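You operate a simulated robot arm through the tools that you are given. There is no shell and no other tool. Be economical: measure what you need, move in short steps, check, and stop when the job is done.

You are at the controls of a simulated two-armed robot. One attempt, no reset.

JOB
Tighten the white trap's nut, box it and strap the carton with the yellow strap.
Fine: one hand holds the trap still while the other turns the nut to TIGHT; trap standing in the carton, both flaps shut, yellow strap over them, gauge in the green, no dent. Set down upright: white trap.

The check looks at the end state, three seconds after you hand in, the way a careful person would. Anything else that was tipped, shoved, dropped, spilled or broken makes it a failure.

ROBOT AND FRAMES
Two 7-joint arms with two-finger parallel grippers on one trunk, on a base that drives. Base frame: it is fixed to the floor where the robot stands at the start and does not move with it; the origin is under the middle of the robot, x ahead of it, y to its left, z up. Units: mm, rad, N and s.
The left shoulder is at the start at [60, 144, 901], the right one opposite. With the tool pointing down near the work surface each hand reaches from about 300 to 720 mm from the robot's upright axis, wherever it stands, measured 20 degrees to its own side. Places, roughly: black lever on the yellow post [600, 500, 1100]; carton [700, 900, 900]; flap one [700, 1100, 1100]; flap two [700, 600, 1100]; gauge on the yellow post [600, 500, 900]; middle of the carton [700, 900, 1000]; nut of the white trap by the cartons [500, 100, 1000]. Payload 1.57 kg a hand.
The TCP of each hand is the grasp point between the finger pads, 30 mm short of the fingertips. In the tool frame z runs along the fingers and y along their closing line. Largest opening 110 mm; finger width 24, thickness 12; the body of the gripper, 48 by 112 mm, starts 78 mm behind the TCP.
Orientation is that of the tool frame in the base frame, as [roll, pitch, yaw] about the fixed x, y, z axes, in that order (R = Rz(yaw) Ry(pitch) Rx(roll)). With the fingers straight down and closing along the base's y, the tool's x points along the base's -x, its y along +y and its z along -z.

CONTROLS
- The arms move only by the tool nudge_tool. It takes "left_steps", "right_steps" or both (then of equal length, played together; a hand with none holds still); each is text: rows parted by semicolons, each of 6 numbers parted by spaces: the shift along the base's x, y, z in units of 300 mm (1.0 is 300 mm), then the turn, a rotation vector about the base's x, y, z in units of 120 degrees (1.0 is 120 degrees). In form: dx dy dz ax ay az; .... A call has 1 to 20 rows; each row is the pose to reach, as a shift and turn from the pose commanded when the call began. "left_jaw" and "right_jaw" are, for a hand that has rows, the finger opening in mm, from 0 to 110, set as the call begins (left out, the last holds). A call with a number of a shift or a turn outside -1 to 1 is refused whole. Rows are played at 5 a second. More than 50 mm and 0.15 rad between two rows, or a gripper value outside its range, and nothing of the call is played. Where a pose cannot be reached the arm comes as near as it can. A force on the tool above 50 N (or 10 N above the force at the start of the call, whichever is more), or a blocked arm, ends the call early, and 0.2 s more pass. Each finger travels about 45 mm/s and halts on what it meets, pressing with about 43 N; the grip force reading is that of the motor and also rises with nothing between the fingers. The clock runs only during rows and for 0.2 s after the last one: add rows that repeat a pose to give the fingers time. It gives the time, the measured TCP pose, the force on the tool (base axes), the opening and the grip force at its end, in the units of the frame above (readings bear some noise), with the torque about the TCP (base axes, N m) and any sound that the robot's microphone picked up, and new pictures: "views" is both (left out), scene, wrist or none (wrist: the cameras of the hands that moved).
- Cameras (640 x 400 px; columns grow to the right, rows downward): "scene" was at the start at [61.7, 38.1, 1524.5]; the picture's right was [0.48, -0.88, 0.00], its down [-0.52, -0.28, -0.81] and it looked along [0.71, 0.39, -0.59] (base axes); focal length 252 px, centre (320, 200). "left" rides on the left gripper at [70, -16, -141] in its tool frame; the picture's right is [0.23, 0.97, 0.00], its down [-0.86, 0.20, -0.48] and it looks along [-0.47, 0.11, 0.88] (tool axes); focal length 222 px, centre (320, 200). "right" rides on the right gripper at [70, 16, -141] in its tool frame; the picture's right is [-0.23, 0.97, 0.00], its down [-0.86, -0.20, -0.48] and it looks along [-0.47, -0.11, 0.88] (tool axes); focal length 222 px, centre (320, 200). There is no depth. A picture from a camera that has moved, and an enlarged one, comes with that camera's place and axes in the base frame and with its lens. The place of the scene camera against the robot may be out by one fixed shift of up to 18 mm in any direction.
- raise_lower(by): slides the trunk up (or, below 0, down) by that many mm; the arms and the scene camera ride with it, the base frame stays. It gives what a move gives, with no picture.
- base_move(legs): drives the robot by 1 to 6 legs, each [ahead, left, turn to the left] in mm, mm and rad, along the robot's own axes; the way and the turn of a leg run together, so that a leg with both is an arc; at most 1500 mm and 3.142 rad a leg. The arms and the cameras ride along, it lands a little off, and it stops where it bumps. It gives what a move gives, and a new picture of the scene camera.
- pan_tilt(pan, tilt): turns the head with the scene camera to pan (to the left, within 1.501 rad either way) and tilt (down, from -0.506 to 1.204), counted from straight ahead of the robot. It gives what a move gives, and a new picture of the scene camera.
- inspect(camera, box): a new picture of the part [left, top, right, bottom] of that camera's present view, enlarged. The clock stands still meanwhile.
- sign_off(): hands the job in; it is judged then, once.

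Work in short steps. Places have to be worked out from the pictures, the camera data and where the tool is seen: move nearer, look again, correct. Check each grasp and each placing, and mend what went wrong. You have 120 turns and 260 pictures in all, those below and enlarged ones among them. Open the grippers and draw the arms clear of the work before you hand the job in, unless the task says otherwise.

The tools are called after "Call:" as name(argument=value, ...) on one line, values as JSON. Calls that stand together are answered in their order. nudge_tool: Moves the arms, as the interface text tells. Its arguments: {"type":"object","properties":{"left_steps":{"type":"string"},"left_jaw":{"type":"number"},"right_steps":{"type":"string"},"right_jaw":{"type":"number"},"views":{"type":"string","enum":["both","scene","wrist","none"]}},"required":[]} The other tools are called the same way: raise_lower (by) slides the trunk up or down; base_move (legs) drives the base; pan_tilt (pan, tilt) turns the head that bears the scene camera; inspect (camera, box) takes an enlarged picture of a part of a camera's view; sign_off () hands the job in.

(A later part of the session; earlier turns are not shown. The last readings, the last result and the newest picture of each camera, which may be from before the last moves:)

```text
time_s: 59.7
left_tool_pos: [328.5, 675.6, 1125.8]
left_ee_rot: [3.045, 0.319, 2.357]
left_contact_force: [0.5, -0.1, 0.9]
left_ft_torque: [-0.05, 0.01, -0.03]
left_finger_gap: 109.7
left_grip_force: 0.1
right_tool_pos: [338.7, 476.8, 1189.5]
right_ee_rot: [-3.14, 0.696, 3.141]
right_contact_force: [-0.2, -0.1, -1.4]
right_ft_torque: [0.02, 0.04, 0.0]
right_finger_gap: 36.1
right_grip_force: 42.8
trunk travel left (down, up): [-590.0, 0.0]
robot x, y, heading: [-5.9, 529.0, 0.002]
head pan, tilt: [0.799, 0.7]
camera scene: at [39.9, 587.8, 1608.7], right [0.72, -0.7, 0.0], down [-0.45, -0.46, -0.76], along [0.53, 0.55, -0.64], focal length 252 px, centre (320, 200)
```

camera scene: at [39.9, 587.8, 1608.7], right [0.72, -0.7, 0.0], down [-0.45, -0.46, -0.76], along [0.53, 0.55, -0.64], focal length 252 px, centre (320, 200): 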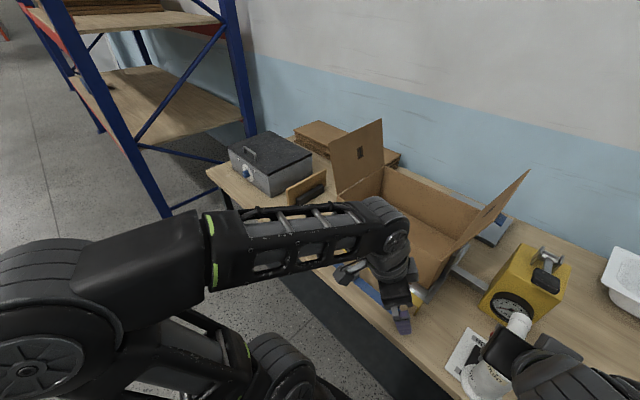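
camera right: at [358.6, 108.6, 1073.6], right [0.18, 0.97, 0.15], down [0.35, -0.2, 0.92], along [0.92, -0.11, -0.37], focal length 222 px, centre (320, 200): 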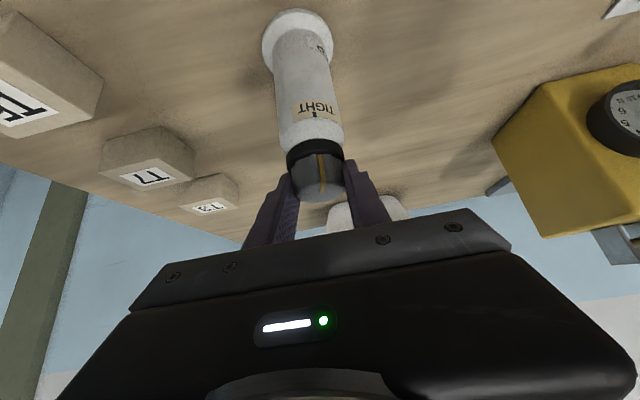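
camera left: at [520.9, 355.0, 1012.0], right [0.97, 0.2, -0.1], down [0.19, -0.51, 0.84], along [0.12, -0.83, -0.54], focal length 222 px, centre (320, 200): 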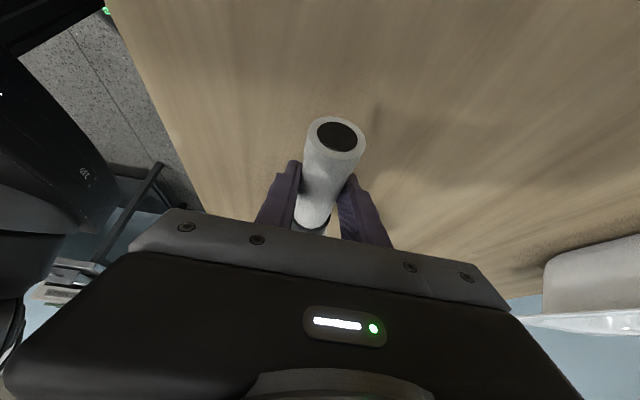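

I continue 350 mm to the left and look straight at the carton.

Call:
base_move(legs=[[0, 350, 0]])

Call:
pan_tilt(pan=0.0, tilt=0.75)

```text
time_s: 62.0
left_tool_pos: [327.2, 1025.4, 1125.5]
left_ee_rot: [3.046, 0.319, 2.357]
left_contact_force: [-0.5, -0.2, -0.6]
left_ft_torque: [-0.01, 0.01, -0.05]
left_finger_gap: 109.9
left_grip_force: 0.1
right_tool_pos: [337.8, 826.6, 1189.3]
right_ee_rot: [-3.138, 0.697, -3.141]
right_contact_force: [0.1, 0.3, -1.9]
right_ft_torque: [-0.04, 0.03, -0.01]
right_finger_gap: 36.1
right_grip_force: 42.1
trunk travel left (down, up): [-590.0, 0.0]
robot x, y, heading: [-8.0, 878.6, 0.003]
head pan, tilt: [0.799, 0.7]
camera scene: at [39.2, 936.6, 1608.7], right [0.72, -0.69, 0.0], down [-0.45, -0.46, -0.76], along [0.53, 0.55, -0.64], focal length 252 px, centre (320, 200)
```

scene: 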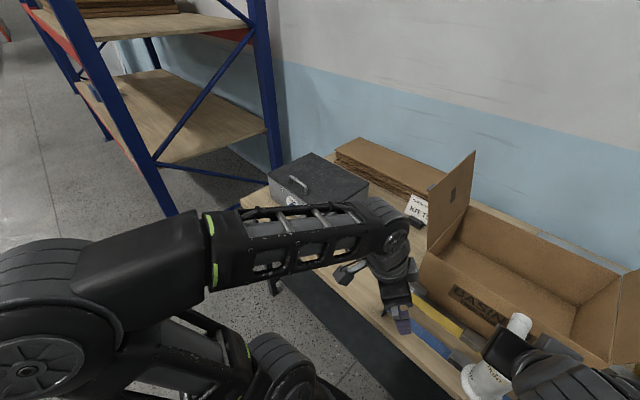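

```text
time_s: 63.1
left_tool_pos: [328.2, 1024.2, 1126.4]
left_ee_rot: [3.045, 0.319, 2.358]
left_contact_force: [-0.2, 0.4, 0.2]
left_ft_torque: [0.03, 0.03, 0.0]
left_finger_gap: 110.0
left_grip_force: 0.0
right_tool_pos: [338.2, 827.7, 1190.4]
right_ee_rot: [3.142, 0.697, -3.14]
right_contact_force: [-0.6, -0.8, -1.1]
right_ft_torque: [0.0, 0.0, -0.01]
right_finger_gap: 36.0
right_grip_force: 43.1
trunk travel left (down, up): [-590.0, 0.0]
robot x, y, heading: [-4.5, 880.4, 0.002]
head pan, tilt: [0.0, 0.75]
camera scene: at [63.0, 874.6, 1604.5], right [0.0, -1.0, 0.0], down [-0.68, 0.0, -0.73], along [0.73, 0.0, -0.68], focal length 252 px, centre (320, 200)
```

scene: 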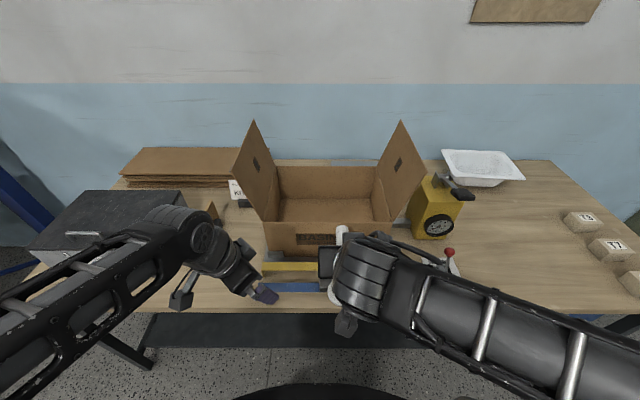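

Now I zoom on the carton and the straps.

Call:
inspect(camera="scene", box=[200, 110, 440, 310])

Call:
inspect(camera="scene", box=[360, 150, 500, 290])

```text
2.00 times, centred on (320, 210) of scene
camera zoom: at [63.0, 874.6, 1604.5], right [0.0, -1.0, 0.0], down [-0.68, 0.0, -0.73], along [0.73, 0.0, -0.68], focal length 504 px, centre (320, 180)
```

zoom: 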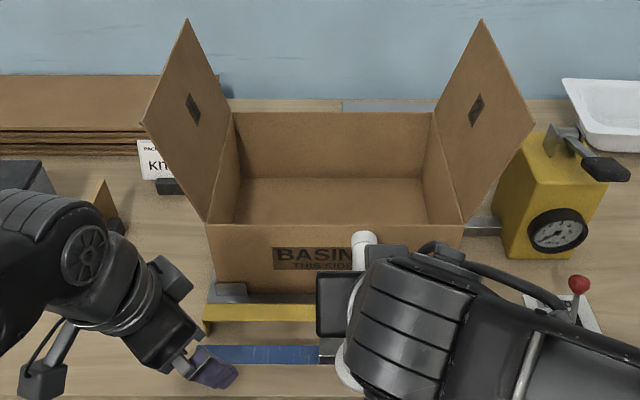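

```text
2.86 times, centred on (430, 220) of scene
camera zoom: at [63.0, 874.6, 1604.5], right [0.0, -1.0, 0.0], down [-0.68, 0.0, -0.73], along [0.73, 0.0, -0.68], focal length 720 px, centre (6, 143)
```

zoom: 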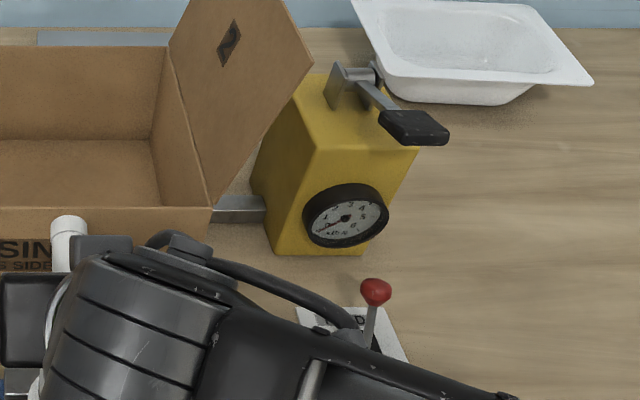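

The carton spans about x 582–877, y 652–1050, with its rim at z≈1029. I'll put the trap near (660, 800): drive the base close, then raise the trap to clear the rim.

Call:
base_move(legs=[[55, 60, 0]])

Call:
nudge_tool(right_steps="0 -0.1 0.04 0 0 0;0.03 -0.2 0.08 0 0 0;0.1 -0.28 0.1 0 0 0", views="both")

```text
time_s: 64.2
left_tool_pos: [383.5, 1084.8, 1125.2]
left_ee_rot: [3.048, 0.321, 2.357]
left_contact_force: [-0.3, -0.2, -0.2]
left_ft_torque: [-0.03, 0.04, -0.03]
left_finger_gap: 109.7
left_grip_force: 0.0
right_tool_pos: [392.9, 888.8, 1189.9]
right_ee_rot: [-3.139, 0.695, -3.138]
right_contact_force: [1.3, -0.1, -1.9]
right_ft_torque: [-0.01, 0.02, -0.02]
right_finger_gap: 35.8
right_grip_force: 42.8
trunk travel left (down, up): [-590.0, 0.0]
robot x, y, heading: [50.2, 936.7, 0.004]
head pan, tilt: [0.0, 0.75]
camera scene: at [119.0, 936.1, 1604.5], right [0.0, -1.0, 0.0], down [-0.68, 0.0, -0.73], along [0.73, 0.0, -0.68], focal length 252 px, centre (320, 200)
```

scene: 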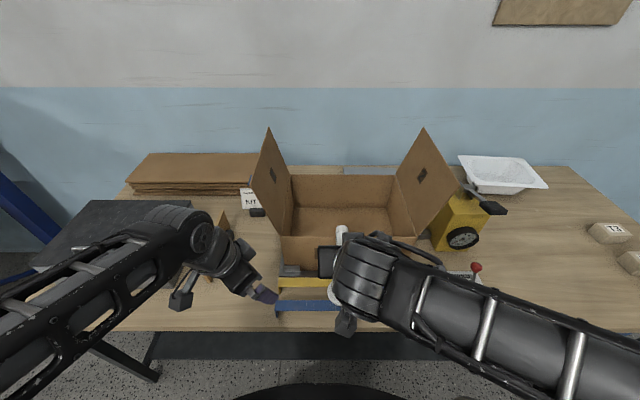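

```text
time_s: 65.0
left_tool_pos: [382.2, 1083.0, 1126.4]
left_ee_rot: [3.045, 0.318, 2.359]
left_contact_force: [0.1, 0.4, 0.5]
left_ft_torque: [0.02, -0.02, 0.01]
left_finger_gap: 110.0
left_grip_force: 0.0
right_tool_pos: [423.2, 802.9, 1221.7]
right_ee_rot: [3.141, 0.695, -3.139]
right_contact_force: [0.4, 0.3, -1.4]
right_ft_torque: [0.01, 0.03, -0.02]
right_finger_gap: 36.1
right_grip_force: 42.9
trunk travel left (down, up): [-590.0, 0.0]
robot x, y, heading: [49.2, 939.8, 0.005]
head pan, tilt: [0.0, 0.75]
camera scene: at [118.2, 934.2, 1604.5], right [0.0, -1.0, 0.0], down [-0.68, 0.0, -0.73], along [0.73, 0.0, -0.68], focal length 252 px, centre (320, 200)
camera right: at [278.9, 818.6, 1285.0], right [0.17, 0.97, 0.15], down [0.35, -0.2, 0.92], along [0.92, -0.11, -0.38], focal length 222 px, centre (320, 200)
```

scene: 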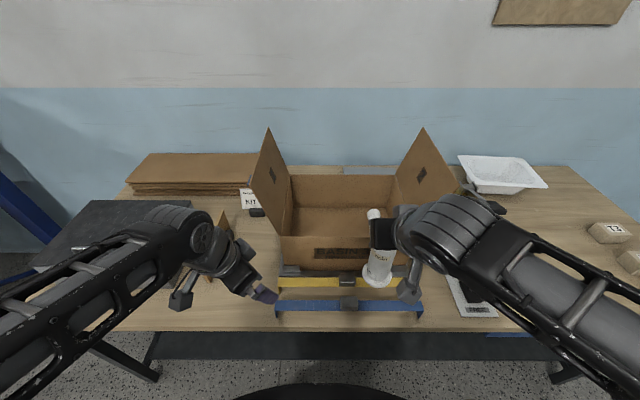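
right: 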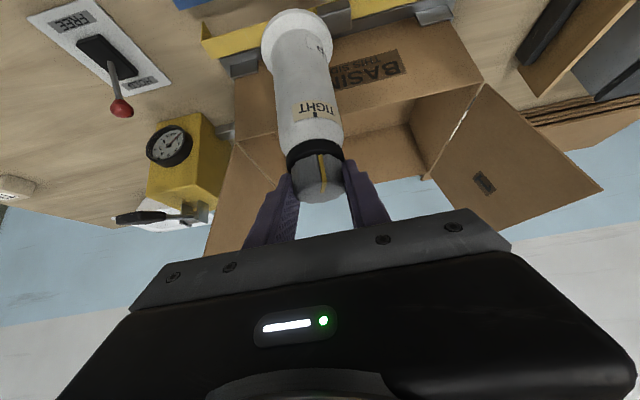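

The trap hangs upright and above the rim. I move it forward over the front wall to x≈660.

Call:
nudge_tool(right_steps="0.15 0 0 0 0 0;0.3 0 0 0 0 0;0.45 0 0 0 0 0;0.6 0 0 0 0 0;0.72 0 0 0 0 0;0.79 0 0 0 0 0", views="both")

```text
time_s: 66.4
left_tool_pos: [381.5, 1085.7, 1125.8]
left_ee_rot: [3.044, 0.318, 2.359]
left_contact_force: [0.4, 0.1, 0.0]
left_ft_torque: [0.03, 0.04, -0.03]
left_finger_gap: 110.1
left_grip_force: 0.1
right_tool_pos: [660.5, 803.4, 1218.6]
right_ee_rot: [3.141, 0.697, -3.138]
right_contact_force: [0.8, 0.8, -0.8]
right_ft_torque: [0.01, 0.04, 0.0]
right_finger_gap: 36.0
right_grip_force: 42.8
trunk travel left (down, up): [-590.0, 0.0]
robot x, y, heading: [52.0, 938.7, 0.008]
head pan, tilt: [0.0, 0.75]
camera scene: at [118.3, 934.6, 1604.5], right [0.0, -1.0, 0.0], down [-0.68, 0.0, -0.73], along [0.73, 0.0, -0.68], focal length 252 px, centre (320, 200)
camera right: at [516.0, 819.2, 1283.5], right [0.17, 0.97, 0.15], down [0.35, -0.2, 0.92], along [0.92, -0.11, -0.37], focal length 222 px, centre (320, 200)
```

scene: 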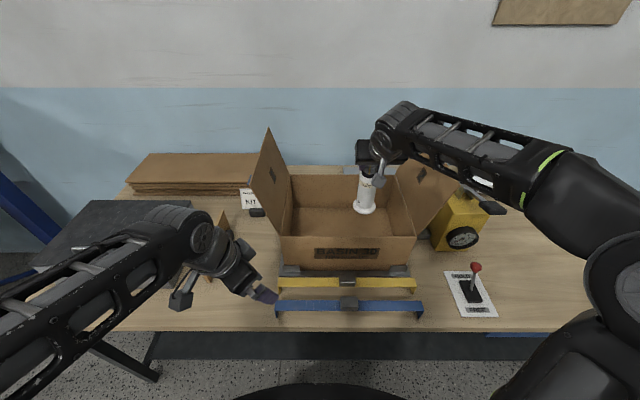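
right: 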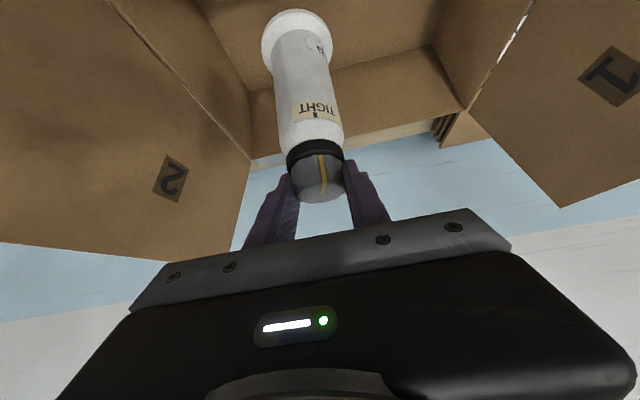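

There's room all around. I lower the trap into the carton to just above the floor.

Call:
nudge_tool(right_steps="0 0 -0.15 0 0 0;0 0 -0.3 0 0 0;0 0 -0.45 0 0 0;0 0 -0.6 0 0 0;0 0 -0.64 0 0 0", views="both")

```text
time_s: 67.6
left_tool_pos: [382.6, 1083.7, 1125.3]
left_ee_rot: [3.047, 0.32, 2.358]
left_contact_force: [0.5, 0.2, -0.1]
left_ft_torque: [0.01, 0.0, 0.0]
left_finger_gap: 110.0
left_grip_force: 0.1
right_tool_pos: [660.8, 803.7, 1028.1]
right_ee_rot: [3.141, 0.696, -3.139]
right_contact_force: [-0.3, -0.1, -1.4]
right_ft_torque: [0.01, 0.0, 0.0]
right_finger_gap: 35.9
right_grip_force: 42.6
trunk travel left (down, up): [-590.0, 0.0]
robot x, y, heading: [51.2, 941.4, 0.002]
head pan, tilt: [0.0, 0.75]
camera scene: at [117.8, 934.6, 1604.5], right [0.0, -1.0, 0.0], down [-0.68, 0.0, -0.73], along [0.73, 0.0, -0.68], focal length 252 px, centre (320, 200)
camera right: at [515.3, 819.1, 1092.4], right [0.17, 0.97, 0.15], down [0.35, -0.2, 0.92], along [0.92, -0.11, -0.37], focal length 222 px, centre (320, 200)
```

scene: 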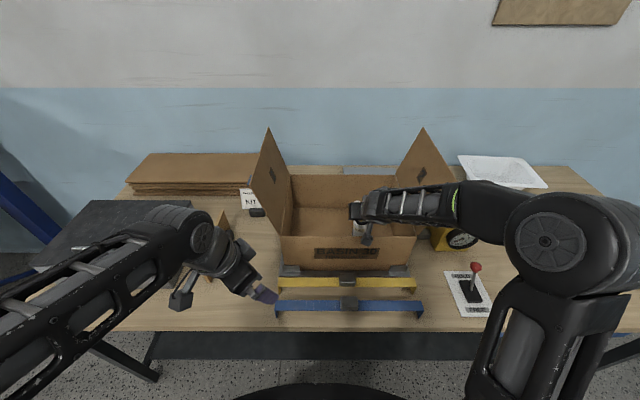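
right: 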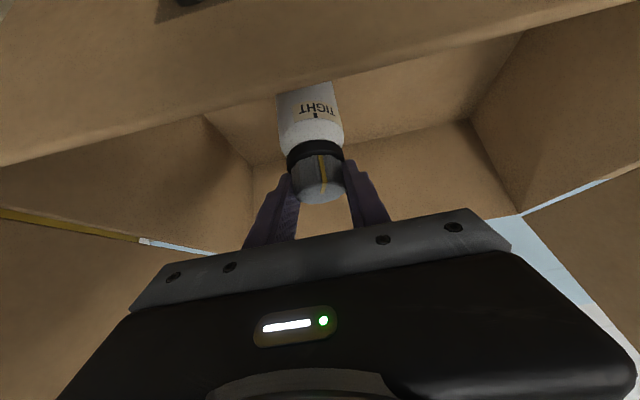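

I lower the last millimetres while watching the vertical force.

Call:
nudge_tool(right_steps="0 0 -0.017 0 0 0;0 0 -0.033 0 0 0;0 0 -0.043 0 0 0;0 0 -0.043 0 0 0", views="none")

```text
time_s: 68.6
left_tool_pos: [380.1, 1083.8, 1126.7]
left_ee_rot: [3.043, 0.32, 2.358]
left_contact_force: [0.2, -0.4, -0.3]
left_ft_torque: [0.0, 0.0, 0.05]
left_finger_gap: 110.2
left_grip_force: 0.1
right_tool_pos: [660.5, 803.1, 1019.0]
right_ee_rot: [3.141, 0.703, -3.141]
right_contact_force: [-0.1, -0.9, 21.3]
right_ft_torque: [-0.39, 0.56, -0.03]
right_finger_gap: 36.2
right_grip_force: 42.6
trunk travel left (down, up): [-590.0, 0.0]
robot x, y, heading: [45.9, 938.2, 0.005]
head pan, tilt: [0.0, 0.75]
```

It stands on the floor of the carton (21 N). I ease off a few mm, open and withdraw along the tool axis.

Call:
nudge_tool(right_steps="0 0 0.003 0 0 0;0 0 0.003 0 0 0", views="none")

Call:
nudge_tool(right_steps="0 0 0 0 0 0;0 0 0 0 0 0;0 0 0 0 0 0;0 0 0 0 0 0;-0.05 0 0.08 0 0 0;-0.15 0 0.2 0 0 0;-0.22 0 0.33 0 0 0;-0.3 0 0.4 0 0 0", right_jaw=80, views="both")

```text
time_s: 69.2
left_tool_pos: [380.1, 1083.9, 1126.1]
left_ee_rot: [3.046, 0.319, 2.358]
left_contact_force: [-0.4, 0.3, -1.1]
left_ft_torque: [0.02, -0.02, 0.0]
left_finger_gap: 110.1
left_grip_force: 0.1
right_tool_pos: [660.0, 803.8, 1019.4]
right_ee_rot: [3.141, 0.702, -3.14]
right_contact_force: [3.9, -2.0, 22.1]
right_ft_torque: [0.09, -0.52, -0.02]
right_finger_gap: 36.3
right_grip_force: 43.4
trunk travel left (down, up): [-590.0, 0.0]
robot x, y, heading: [49.3, 940.6, 0.0]
head pan, tilt: [0.0, 0.75]
```

```text
time_s: 71.0
left_tool_pos: [380.6, 1083.8, 1126.0]
left_ee_rot: [3.046, 0.319, 2.359]
left_contact_force: [0.3, 0.7, 0.2]
left_ft_torque: [-0.01, 0.03, -0.01]
left_finger_gap: 109.9
left_grip_force: 0.1
right_tool_pos: [568.9, 803.0, 1136.2]
right_ee_rot: [-3.139, 0.697, -3.139]
right_contact_force: [-0.2, -0.2, 0.1]
right_ft_torque: [0.02, -0.02, 0.02]
right_finger_gap: 79.7
right_grip_force: 0.1
trunk travel left (down, up): [-590.0, 0.0]
robot x, y, heading: [51.8, 939.4, 0.004]
head pan, tilt: [0.0, 0.75]
camera scene: at [116.6, 934.4, 1604.5], right [0.0, -1.0, 0.0], down [-0.68, 0.0, -0.73], along [0.73, 0.0, -0.68], focal length 252 px, centre (320, 200)
camera right: at [423.7, 818.7, 1200.6], right [0.17, 0.97, 0.14], down [0.35, -0.2, 0.92], along [0.92, -0.11, -0.37], focal length 222 px, centre (320, 200)
```

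scene: 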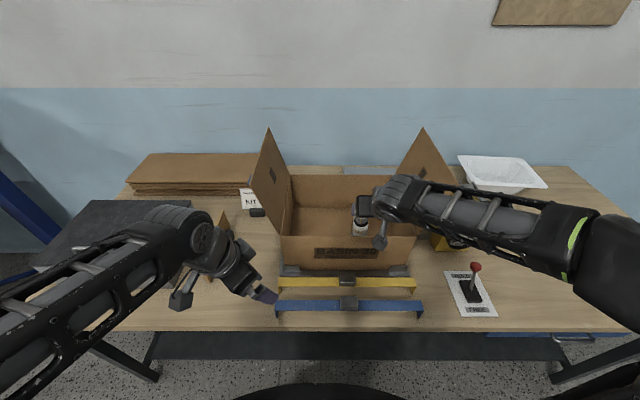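
right: 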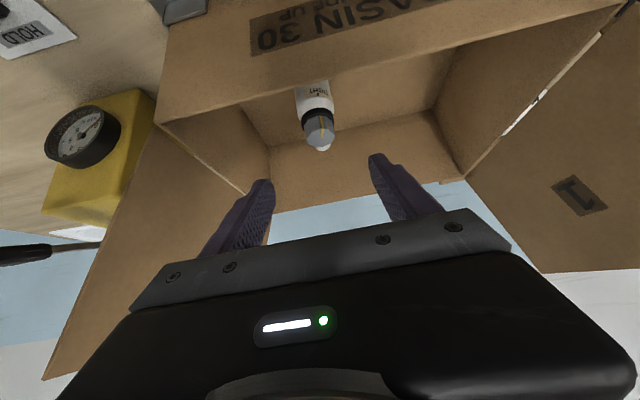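

Trap stands upright in the carton. Zooming on it and on the gauge.

Call:
inspect(camera="right", box=[280, 70, 360, 160])

Call:
inspect(camera="right", box=[0, 0, 220, 260])

```text
4.44 times, centred on (320, 115) of right
camera zoom: at [423.7, 818.7, 1200.6], right [0.17, 0.97, 0.14], down [0.35, -0.2, 0.92], along [0.92, -0.11, -0.37], focal length 987 px, centre (320, 578)
```

zoom: 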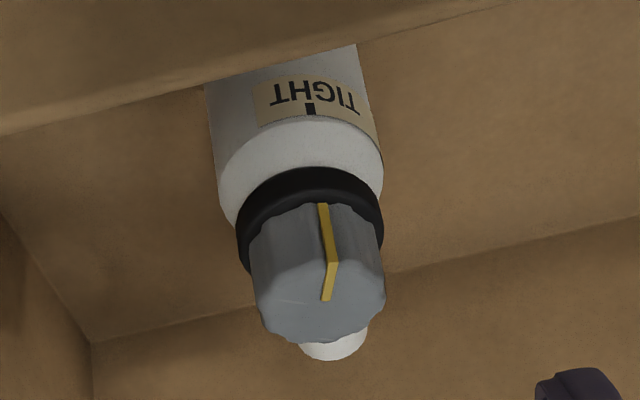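

```text
1.54 times, centred on (110, 130) of right
camera zoom: at [423.7, 818.7, 1200.6], right [0.17, 0.97, 0.14], down [0.35, -0.2, 0.92], along [0.92, -0.11, -0.37], focal length 342 px, centre (643, 308)
```

zoom: 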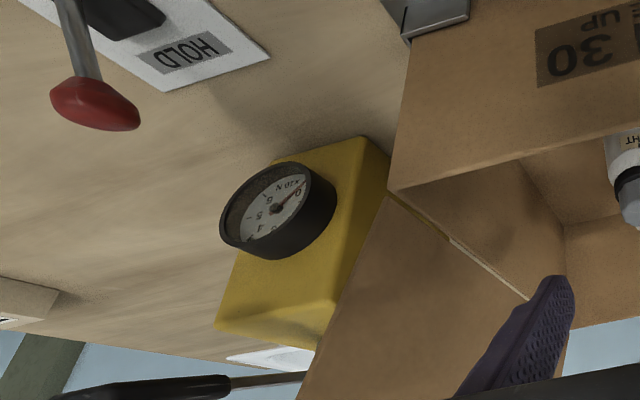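

The nut's pointer is on TIGHT, trap upright. Next, shut flap 1 (left) with the left hand: I orient it pointing forward (75° tilt), closed, outside the left flap, and pull the right hand back.

Call:
nudge_tool(left_steps="0.03 0.03 0.02 -0.02 -0.049 0.038;0.07 0.06 0.04 -0.041 -0.098 0.076;0.1 0.1 0.06 -0.061 -0.148 0.1146;0.13 0.13 0.08 -0.0816 -0.197 0.153;0.16 0.17 0.1 -0.102 -0.246 0.191;0.2 0.2 0.12 -0.122 -0.295 0.229;0.24 0.24 0.14 -0.143 -0.345 0.267;0.28 0.27 0.16 -0.163 -0.394 0.3055;0.3 0.3 0.18 -0.1835 -0.443 0.3437;0.3 0.3 0.18 -0.1835 -0.443 0.3437", right_steps="-0.1 0 0 0 0 0;-0.2 0 0 0 0 0;-0.3 0 0 0 0 0;-0.4 0 0 0 0 0;-0.4 0 0 0 0 0;-0.4 0 0 0 0 0;-0.4 0 0 0 0 0;-0.4 0 0 0 0 0;-0.4 0 0 0 0 0;-0.4 0 0 0 0 0", left_jaw=0, right_jaw=0, views="both")

```text
time_s: 73.2
left_tool_pos: [537.7, 1180.8, 1238.6]
left_ee_rot: [3.057, 1.299, -3.129]
left_contact_force: [0.0, -0.2, 0.0]
left_ft_torque: [-0.01, 0.02, -0.04]
left_finger_gap: 0.2
left_grip_force: 21.0
left hand out of reach, approached as far as the arm can: row 3, 4, 5, 6, 7, 8, 9, 10
right_tool_pos: [450.0, 802.0, 1135.2]
right_ee_rot: [3.141, 0.697, -3.139]
right_contact_force: [0.0, 0.4, -0.6]
right_ft_torque: [-0.04, -0.01, -0.02]
right_finger_gap: 0.2
right_grip_force: 21.4
trunk travel left (down, up): [-590.0, 0.0]
robot x, y, heading: [50.7, 938.1, 0.006]
head pan, tilt: [0.0, 0.75]
camera scene: at [117.3, 934.8, 1604.5], right [0.0, -1.0, 0.0], down [-0.68, 0.0, -0.73], along [0.73, 0.0, -0.68], focal length 252 px, centre (320, 200)
camera right: at [305.4, 819.0, 1200.2], right [0.17, 0.97, 0.15], down [0.35, -0.2, 0.92], along [0.92, -0.11, -0.37], focal length 222 px, centre (320, 200)
camera left: at [384.7, 1150.4, 1210.4], right [-0.15, 0.97, -0.2], down [-0.25, 0.16, 0.96], along [0.96, 0.19, 0.22], focal length 222 px, centre (320, 200)
```

scene: 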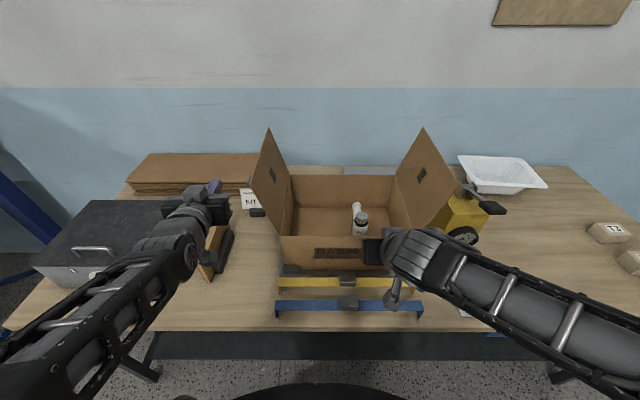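
right: 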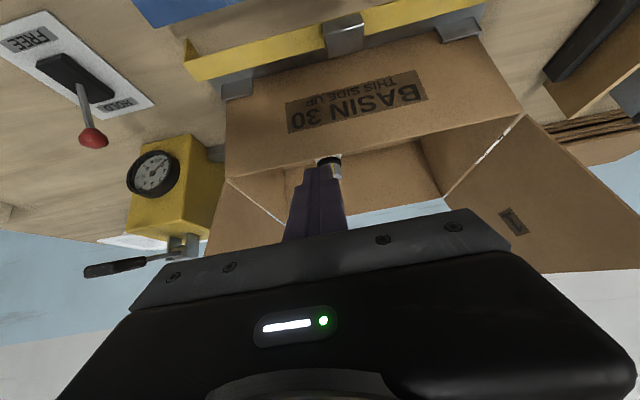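
left: 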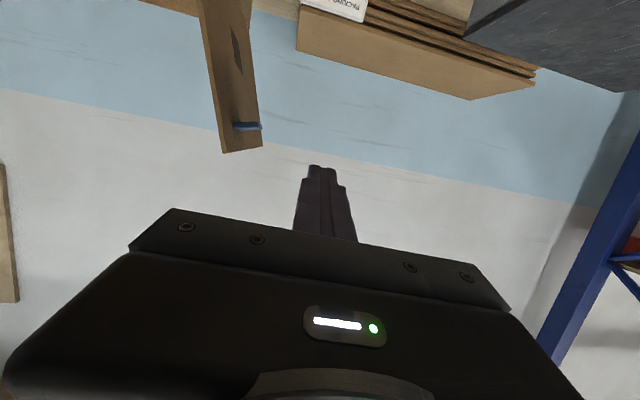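

The left hand sits outside flap 1. I move it in to (640,1150,1185), just outside the flap's upper part.

Call:
nudge_tool(left_steps="0.1 -0.03 -0.06 0 0 0;0.22 -0.06 -0.12 0 0 0;0.34 -0.1 -0.18 0 0 0;0.34 -0.1 -0.18 0 0 0", views="both")

```text
time_s: 74.0
left_tool_pos: [630.9, 1156.0, 1189.0]
left_ee_rot: [3.058, 1.307, -3.119]
left_contact_force: [-19.7, 2.2, 8.8]
left_ft_torque: [-0.47, -0.24, -1.23]
left_finger_gap: 0.0
left_grip_force: 20.9
right_tool_pos: [446.8, 804.3, 1137.2]
right_ee_rot: [-3.14, 0.699, -3.139]
right_contact_force: [0.6, 0.6, 0.0]
right_ft_torque: [-0.03, -0.01, -0.03]
right_finger_gap: 0.0
right_grip_force: 21.6
trunk travel left (down, up): [-590.0, 0.0]
robot x, y, heading: [47.6, 939.8, 0.003]
head pan, tilt: [0.0, 0.75]
stopped in row 4 (left hand): the force on the tool passed its limit (the readings are from after the stop); the commanded pose is now the measured one
camera scene: at [112.2, 936.3, 1605.0], right [0.01, -1.0, 0.0], down [-0.68, 0.0, -0.73], along [0.73, 0.0, -0.68], focal length 252 px, centre (320, 200)
camera left: at [478.0, 1125.1, 1158.5], right [-0.16, 0.97, -0.2], down [-0.26, 0.15, 0.95], along [0.95, 0.2, 0.22], focal length 222 px, centre (320, 200)
```

scene: 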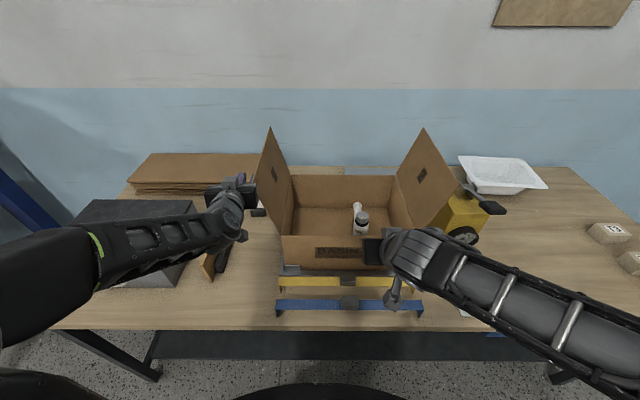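
left: 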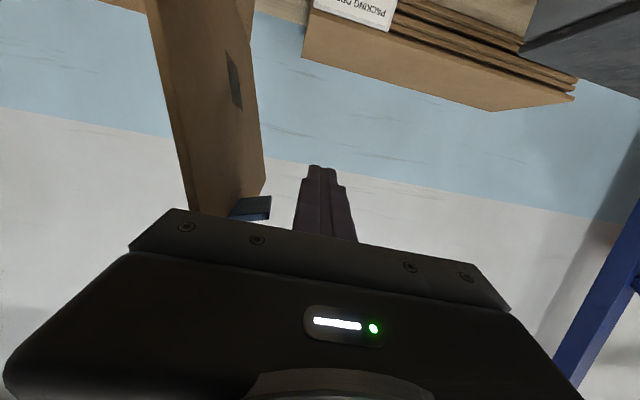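

The gripper body touched the flap's front edge. I back off 30 mm and use only the fingers on the flap's front part, sweeping slowly along its arc to past vertical.

Call:
nudge_tool(left_steps="-0.1 0.03 0 0 0 0;-0.1 -0.06 -0.013 0 0 0;-0.1 -0.17 -0.013 0 0 0;-0.1 -0.24 0 0 0 0;-0.1 -0.31 0.017 0 0 0;-0.1 -0.38 0.017 0 0 0;-0.1 -0.453 0.01 0 0 0", views="both")

```text
time_s: 75.6
left_tool_pos: [603.9, 1020.7, 1187.0]
left_ee_rot: [3.055, 1.296, -3.118]
left_contact_force: [-1.8, 4.1, -12.0]
left_ft_torque: [0.16, -0.12, -0.13]
left_finger_gap: 0.0
left_grip_force: 21.9
right_tool_pos: [450.3, 803.2, 1135.8]
right_ee_rot: [-3.141, 0.695, -3.138]
right_contact_force: [0.6, 0.5, 0.5]
right_ft_torque: [-0.02, 0.04, -0.03]
right_finger_gap: 0.0
right_grip_force: 20.5
trunk travel left (down, up): [-590.0, 0.0]
robot x, y, heading: [48.5, 939.1, 0.004]
head pan, tilt: [0.0, 0.75]
camera scene: at [118.1, 935.3, 1604.2], right [0.0, -1.0, 0.0], down [-0.68, 0.0, -0.73], along [0.73, 0.0, -0.68], focal length 252 px, centre (320, 200)
camera left: at [452.4, 989.0, 1157.5], right [-0.17, 0.97, -0.2], down [-0.25, 0.15, 0.96], along [0.96, 0.21, 0.21], focal length 222 px, centre (320, 200)
```

scene: 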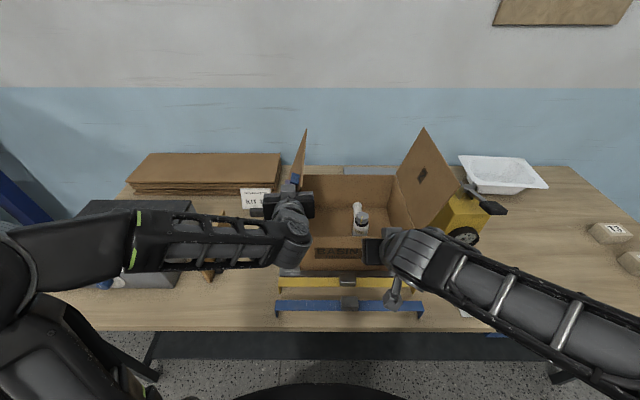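
left: 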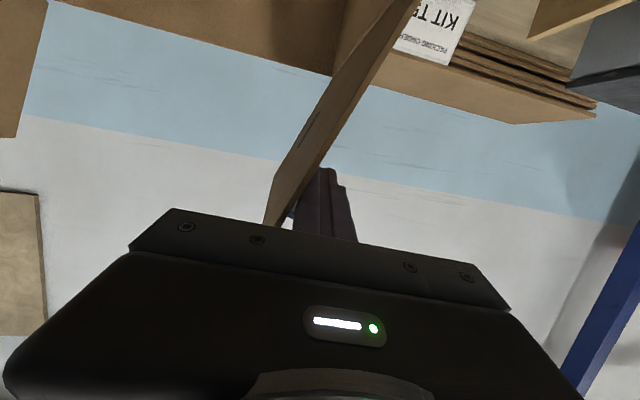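

Flap 1 is past vertical, folding inward. I continue along the arc at a shorter radius and press it down.

Call:
nudge_tool(left_steps="0 -0.05 -0.05 0 0 0;0 -0.1 -0.1 0 0 0;0 -0.15 -0.135 0 0 0;0 -0.2 -0.167 0 0 0;0 -0.243 -0.21 0 0 0;0 -0.286 -0.257 0 0 0;0 -0.314 -0.31 0 0 0;0 -0.342 -0.363 0 0 0;0 -0.356 -0.42 0 0 0;0 -0.37 -0.475 0 0 0", views="both")

```text
time_s: 77.8
left_tool_pos: [605.9, 911.2, 1056.4]
left_ee_rot: [3.076, 1.322, -3.092]
left_contact_force: [-1.9, 8.9, 35.6]
left_ft_torque: [0.27, -0.93, 0.45]
left_finger_gap: 0.1
left_grip_force: 21.6
right_tool_pos: [447.7, 804.7, 1136.5]
right_ee_rot: [-3.138, 0.699, -3.139]
right_contact_force: [0.2, 0.3, -0.4]
right_ft_torque: [-0.02, 0.01, 0.05]
right_finger_gap: 0.0
right_grip_force: 21.7
trunk travel left (down, up): [-590.0, 0.0]
robot x, y, heading: [49.0, 938.4, 0.002]
head pan, tilt: [0.0, 0.75]
camera scene: at [114.4, 936.6, 1605.5], right [0.01, -1.0, 0.0], down [-0.68, 0.0, -0.73], along [0.73, 0.0, -0.68], focal length 252 px, centre (320, 200)
camera left: at [453.9, 878.4, 1023.8], right [-0.16, 0.96, -0.2], down [-0.27, 0.16, 0.95], along [0.95, 0.21, 0.24], focal length 222 px, centre (320, 200)
```

scene: 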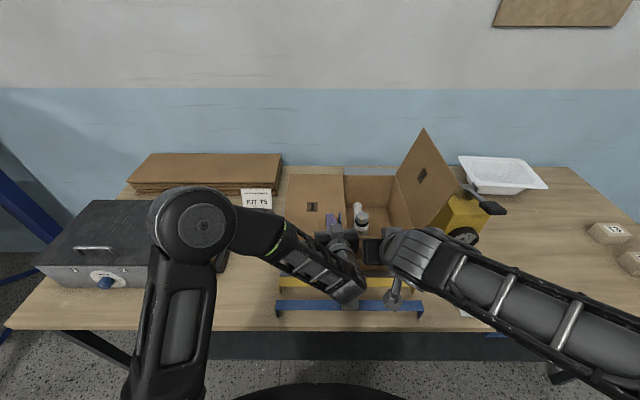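
left: 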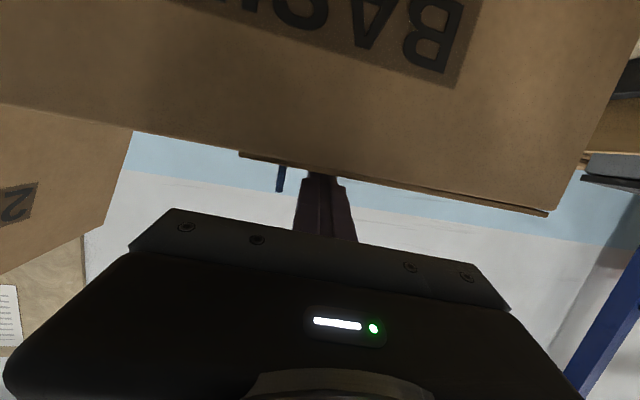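

Flap 1 is flat. I lift the left hand a bit to see whether it stays down.

Call:
nudge_tool(left_steps="0 0 0.05 0 0 0;0 0 0.15 0 0 0;0 0.1 0.25 0 0 0;0 0.1 0.25 0 0 0", views="both")

```text
time_s: 78.8
left_tool_pos: [604.4, 937.3, 1122.8]
left_ee_rot: [3.055, 1.299, -3.122]
left_contact_force: [0.2, 0.5, 0.4]
left_ft_torque: [-0.01, -0.01, -0.02]
left_finger_gap: 0.2
left_grip_force: 21.5
right_tool_pos: [450.3, 802.2, 1134.4]
right_ee_rot: [-3.141, 0.692, -3.139]
right_contact_force: [0.1, 0.3, -0.4]
right_ft_torque: [0.02, -0.02, 0.02]
right_finger_gap: 0.0
right_grip_force: 20.9
trunk travel left (down, up): [-590.0, 0.0]
robot x, y, heading: [49.1, 939.5, 0.003]
head pan, tilt: [0.0, 0.75]
camera scene: at [118.2, 933.8, 1604.4], right [0.0, -1.0, 0.0], down [-0.68, 0.0, -0.73], along [0.73, 0.0, -0.68], focal length 252 px, centre (320, 200)
camera left: at [452.3, 906.6, 1092.3], right [-0.16, 0.97, -0.2], down [-0.25, 0.15, 0.96], along [0.95, 0.2, 0.22], focal length 222 px, centre (320, 200)
```

scene: 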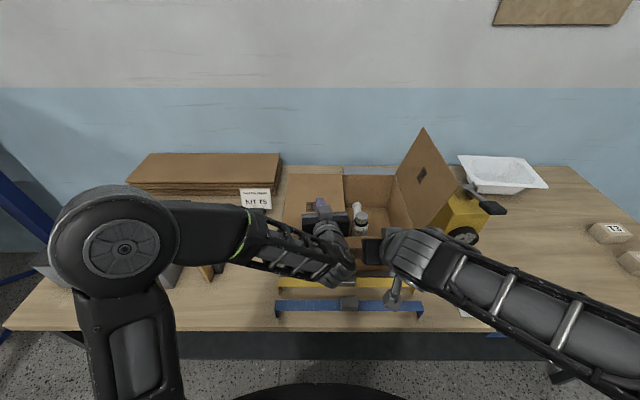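
left: 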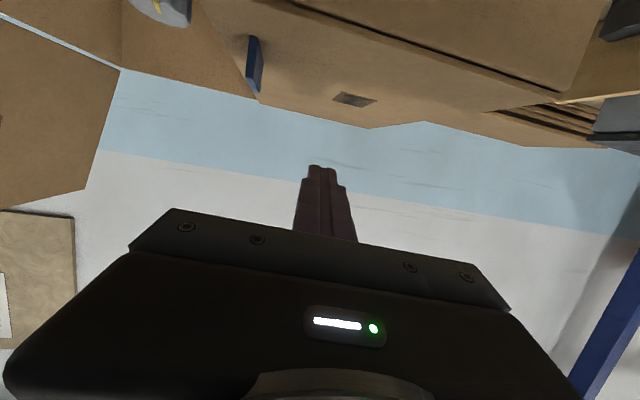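

Zooming to see whether flap 1 sprang up.

Call:
inspect(camera="scene", box=[260, 110, 460, 290])

Call:
inspect(camera="left", box=[0, 0, 640, 220])

```text
2.22 times, centred on (360, 200) of scene
camera zoom: at [118.2, 933.8, 1604.4], right [0.0, -1.0, 0.0], down [-0.68, 0.0, -0.73], along [0.73, 0.0, -0.68], focal length 560 px, centre (231, 200)
```

zoom: 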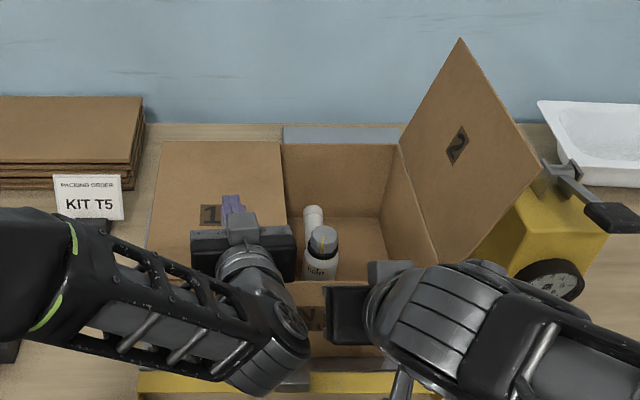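

```text
1.00 times, centred on (320, 110) of left
camera zoom: at [452.3, 906.6, 1092.3], right [-0.16, 0.97, -0.2], down [-0.25, 0.15, 0.96], along [0.95, 0.2, 0.22], focal length 222 px, centre (320, 290)
```

zoom: 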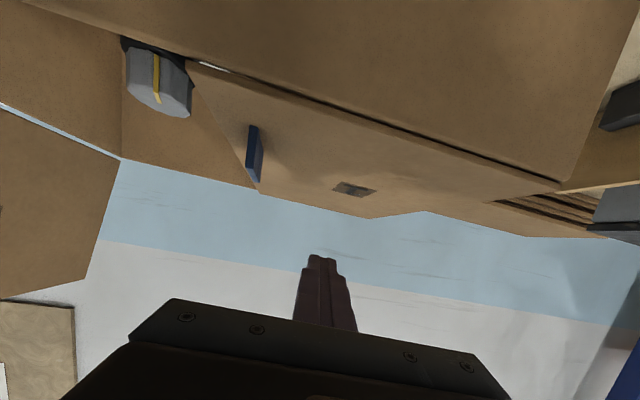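

Flap 1 stays nearly flat. Next flap 2: the left hand holds flap 1 down while the right hand goes round outside flap 2 with a 75° tilt.

Call:
nudge_tool(right_steps="0 -0.12 0.02 0 -0.04 0;0.03 -0.25 0.04 0 -0.08 0;0.06 -0.38 0.06 0 -0.12 0;0.1 -0.51 0.08 0 -0.16 0;0.14 -0.64 0.1 0 -0.2 0;0.17 -0.77 0.12 0 -0.24 0;0.2 -0.88 0.13 0 -0.29 0;0.2 -0.88 0.13 0 -0.29 0", left_steps="0 0.04 -0.04 0 0 0;0 0.08 -0.08 0 0 0;0 0.08 -0.12 0 0 0;0 0.08 -0.16 0 0 0;0 0.08 -0.2 0 0 0;0 0.08 -0.225 0 0 0;0 0.08 -0.24 0 0 0;0 0.08 -0.24 0 0 0", views="both")

Call:
inspect(camera="scene", box=[235, 180, 285, 220])

```text
time_s: 80.6
left_tool_pos: [603.6, 962.0, 1058.2]
left_ee_rot: [3.065, 1.32, -3.11]
left_contact_force: [4.9, 3.4, 39.7]
left_ft_torque: [0.19, -1.13, -0.31]
left_finger_gap: 0.1
left_grip_force: 20.7
right_tool_pos: [509.4, 539.2, 1176.0]
right_ee_rot: [-3.134, 1.307, -3.136]
right_contact_force: [0.0, 1.3, 0.2]
right_ft_torque: [0.0, -0.01, -0.04]
right_finger_gap: 0.0
right_grip_force: 21.1
right hand out of reach, approached as far as the arm can: row 1, 2, 3, 4, 5
trunk travel left (down, up): [-590.0, 0.0]
robot x, y, heading: [50.7, 937.7, 0.001]
head pan, tilt: [0.0, 0.75]
camera scene: at [114.7, 934.9, 1605.1], right [0.0, -1.0, 0.0], down [-0.68, 0.0, -0.73], along [0.73, 0.0, -0.68], focal length 252 px, centre (320, 200)
camera right: at [354.0, 555.2, 1146.3], right [0.06, 0.97, 0.22], down [-0.24, -0.2, 0.95], along [0.97, -0.11, 0.22], focal length 222 px, centre (320, 200)
camera left: at [453.2, 931.0, 1024.8], right [-0.16, 0.97, -0.2], down [-0.27, 0.15, 0.95], along [0.95, 0.21, 0.24], focal length 222 px, centre (320, 200)
```

scene: 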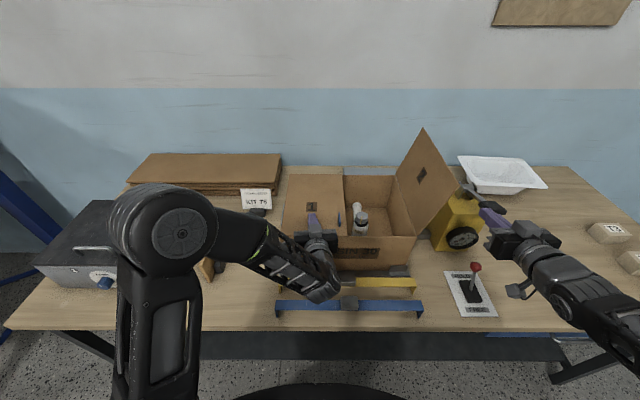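
right: 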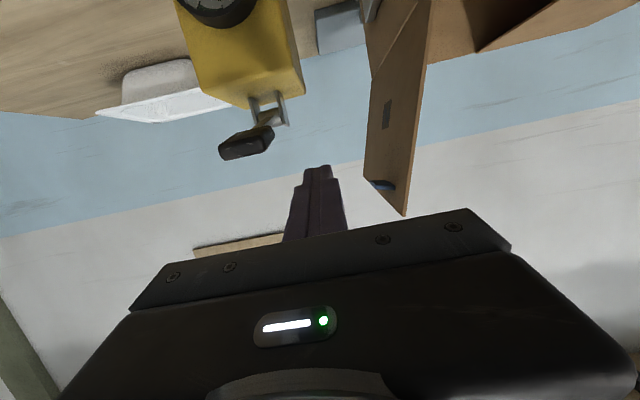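
left: 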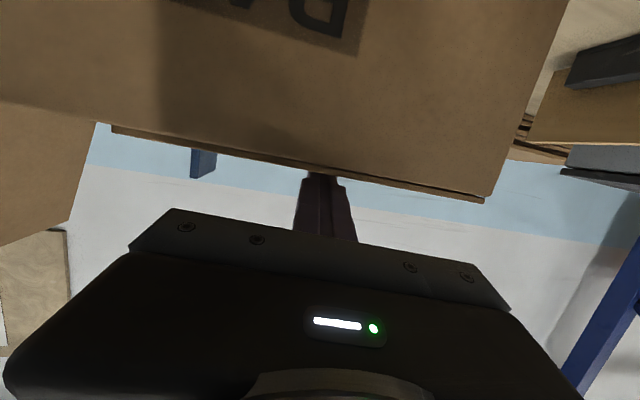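

```text
10.00 times, centred on (260, 200) of scene
camera zoom: at [114.7, 934.9, 1605.1], right [0.0, -1.0, 0.0], down [-0.68, 0.0, -0.73], along [0.73, 0.0, -0.68], focal length 2519 px, centre (920, 200)
```

zoom: 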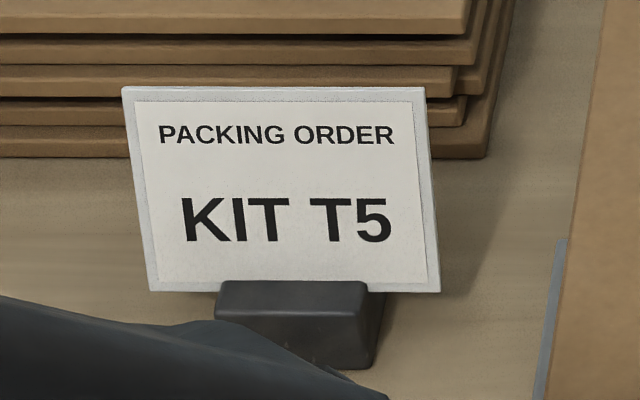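

The card concerns a kit, not this job. I advance the right fingers alongside flap 2 and sweep it over along its arc.

Call:
nudge_tool(right_steps="0.15 0 0 0 0 0;0.31 0.02 -0.01 0 0 0;0.31 0.12 -0.015 0 0 0;0.31 0.205 -0.013 0 0 0;0.31 0.27 0 0 0 0;0.31 0.333 0.01 0 0 0;0.31 0.4 0.01 0 0 0;0.31 0.463 0.003 0 0 0;0.31 0.53 -0.015 0 0 0;0.31 0.59 -0.035 0 0 0", views="both")

```text
time_s: 82.8
left_tool_pos: [604.3, 962.1, 1057.0]
left_ee_rot: [3.062, 1.319, -3.109]
left_contact_force: [3.6, -0.3, 41.6]
left_ft_torque: [0.07, -1.17, -0.22]
left_finger_gap: 0.0
left_grip_force: 21.4
right_tool_pos: [601.4, 716.5, 1165.9]
right_ee_rot: [-3.136, 1.305, -3.133]
right_contact_force: [-0.2, 0.6, -0.2]
right_ft_torque: [0.0, -0.02, 0.04]
right_finger_gap: 0.0
right_grip_force: 21.1
trunk travel left (down, up): [-590.0, 0.0]
robot x, y, heading: [52.3, 937.3, 0.005]
head pan, tilt: [0.0, 0.75]
camera scene: at [114.1, 934.4, 1604.7], right [0.0, -1.0, 0.0], down [-0.68, 0.0, -0.73], along [0.73, 0.0, -0.68], focal length 252 px, centre (320, 200)
camera right: at [446.0, 732.0, 1136.0], right [0.06, 0.97, 0.22], down [-0.24, -0.2, 0.95], along [0.97, -0.11, 0.22], focal length 222 px, centre (320, 200)
```

scene: 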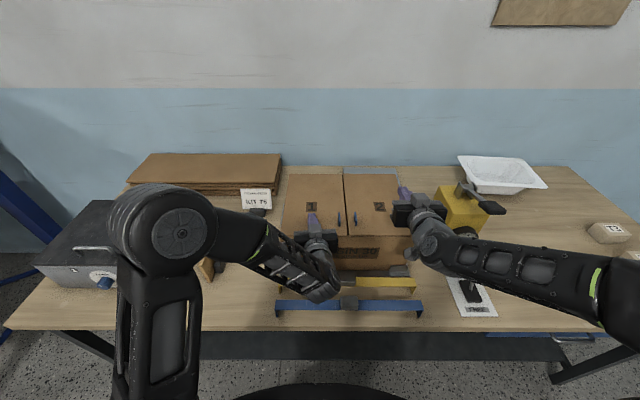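
right: 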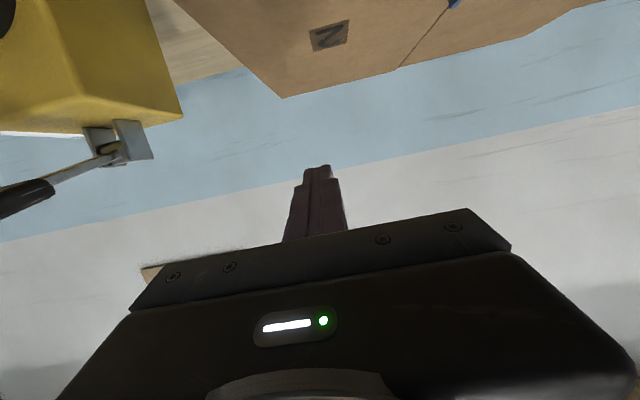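

Flap 2 dropped shut on its own. I lift both hands away and look at the flaps and the straps.

Call:
nudge_tool(left_steps="0 0.05 0.1 0 0 0;0 0.1 0.25 0 0 0;-0.1 0.2 0.35 0 0 0;-0.2 0.33 0.4 0 0 0;-0.25 0.4 0.4 0 0 0", right_steps="0 0 0.05 0 0 0;0 -0.1 0.1 0 0 0;-0.1 -0.2 0.1 0 0 0;-0.2 -0.33 0.1 0 0 0;-0.25 -0.4 0.1 0 0 0", views="both")

Call:
inspect(camera="scene", box=[250, 150, 440, 330])

```text
refused: row 3 steps farther than a row can; nothing moved
```

```text
2.22 times, centred on (345, 240) of scene
camera zoom: at [114.1, 934.4, 1604.7], right [0.0, -1.0, 0.0], down [-0.68, 0.0, -0.73], along [0.73, 0.0, -0.68], focal length 560 px, centre (264, 111)
```

zoom: 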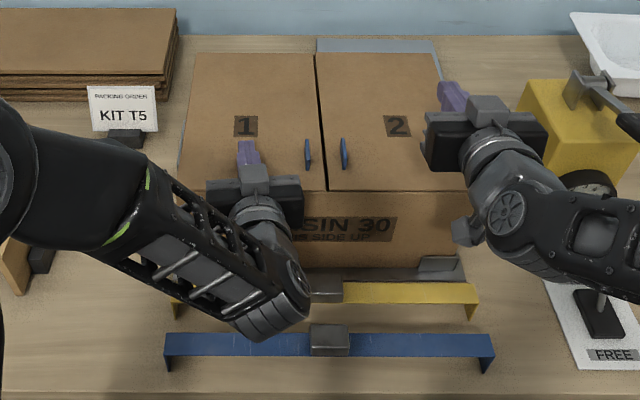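

The steps were too long; I repeat with smaller ones.

Call:
nudge_tool(left_steps="0 0.05 0.1 0 0 0;0 0.1 0.22 0 0 0;-0.06 0.17 0.3 0 0 0;-0.14 0.25 0.35 0 0 0;-0.22 0.34 0.38 0 0 0", right_steps="0 0 0.05 0 0 0;0 -0.1 0.1 0 0 0;-0.08 -0.2 0.1 0 0 0;-0.17 -0.3 0.1 0 0 0;-0.25 -0.4 0.1 0 0 0", views="scene")

Call:
inspect(camera="scene", box=[250, 150, 440, 330])

Call:
inspect(camera="right", box=[0, 0, 640, 400])

```text
time_s: 84.0
left_tool_pos: [552.8, 1056.9, 1172.6]
left_ee_rot: [3.053, 1.299, -3.12]
left_contact_force: [0.1, -0.6, -0.2]
left_ft_torque: [0.02, 0.0, 0.02]
left_finger_gap: 0.3
left_grip_force: 21.0
left hand out of reach, approached as far as the arm can: row 5
right_tool_pos: [527.2, 594.1, 1193.1]
right_ee_rot: [-3.14, 1.304, -3.14]
right_contact_force: [-0.3, 1.1, 0.1]
right_ft_torque: [0.02, 0.01, 0.03]
right_finger_gap: 0.0
right_grip_force: 22.1
trunk travel left (down, up): [-590.0, 0.0]
robot x, y, heading: [51.7, 937.3, 0.003]
head pan, tilt: [0.0, 0.75]
camera scene: at [116.5, 934.1, 1604.5], right [0.0, -1.0, 0.0], down [-0.68, 0.0, -0.73], along [0.73, 0.0, -0.68], focal length 252 px, centre (320, 200)
```

scene: 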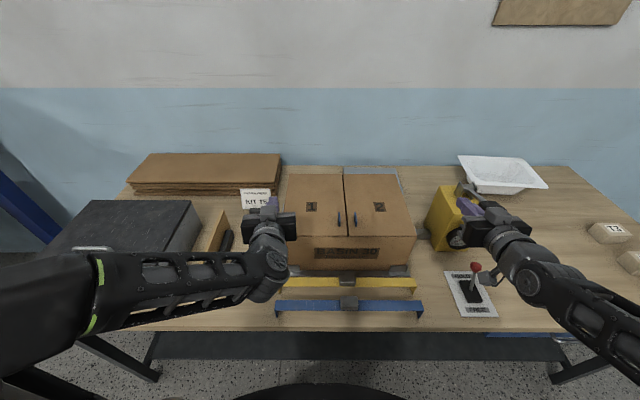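

```text
2.22 times, centred on (345, 240) of scene
camera zoom: at [116.5, 934.1, 1604.5], right [0.0, -1.0, 0.0], down [-0.68, 0.0, -0.73], along [0.73, 0.0, -0.68], focal length 560 px, centre (264, 111)
```

zoom: 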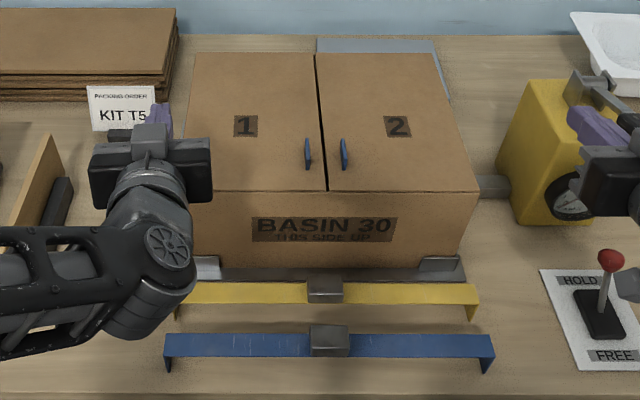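

```text
1.00 times, centred on (320, 200) of right
camera zoom: at [371.6, 611.0, 1164.1], right [0.06, 0.97, 0.22], down [-0.24, -0.2, 0.95], along [0.97, -0.11, 0.22], focal length 222 px, centre (320, 200)
```

zoom: 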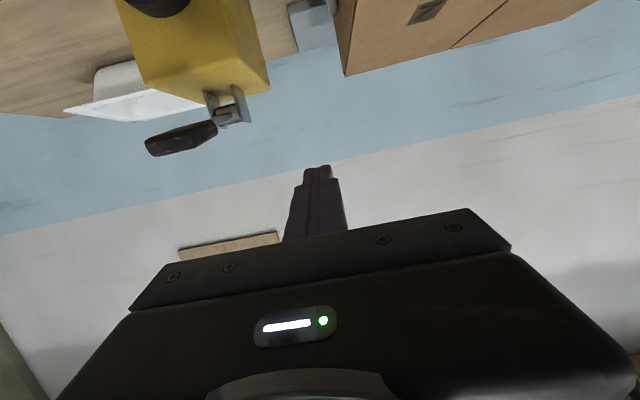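

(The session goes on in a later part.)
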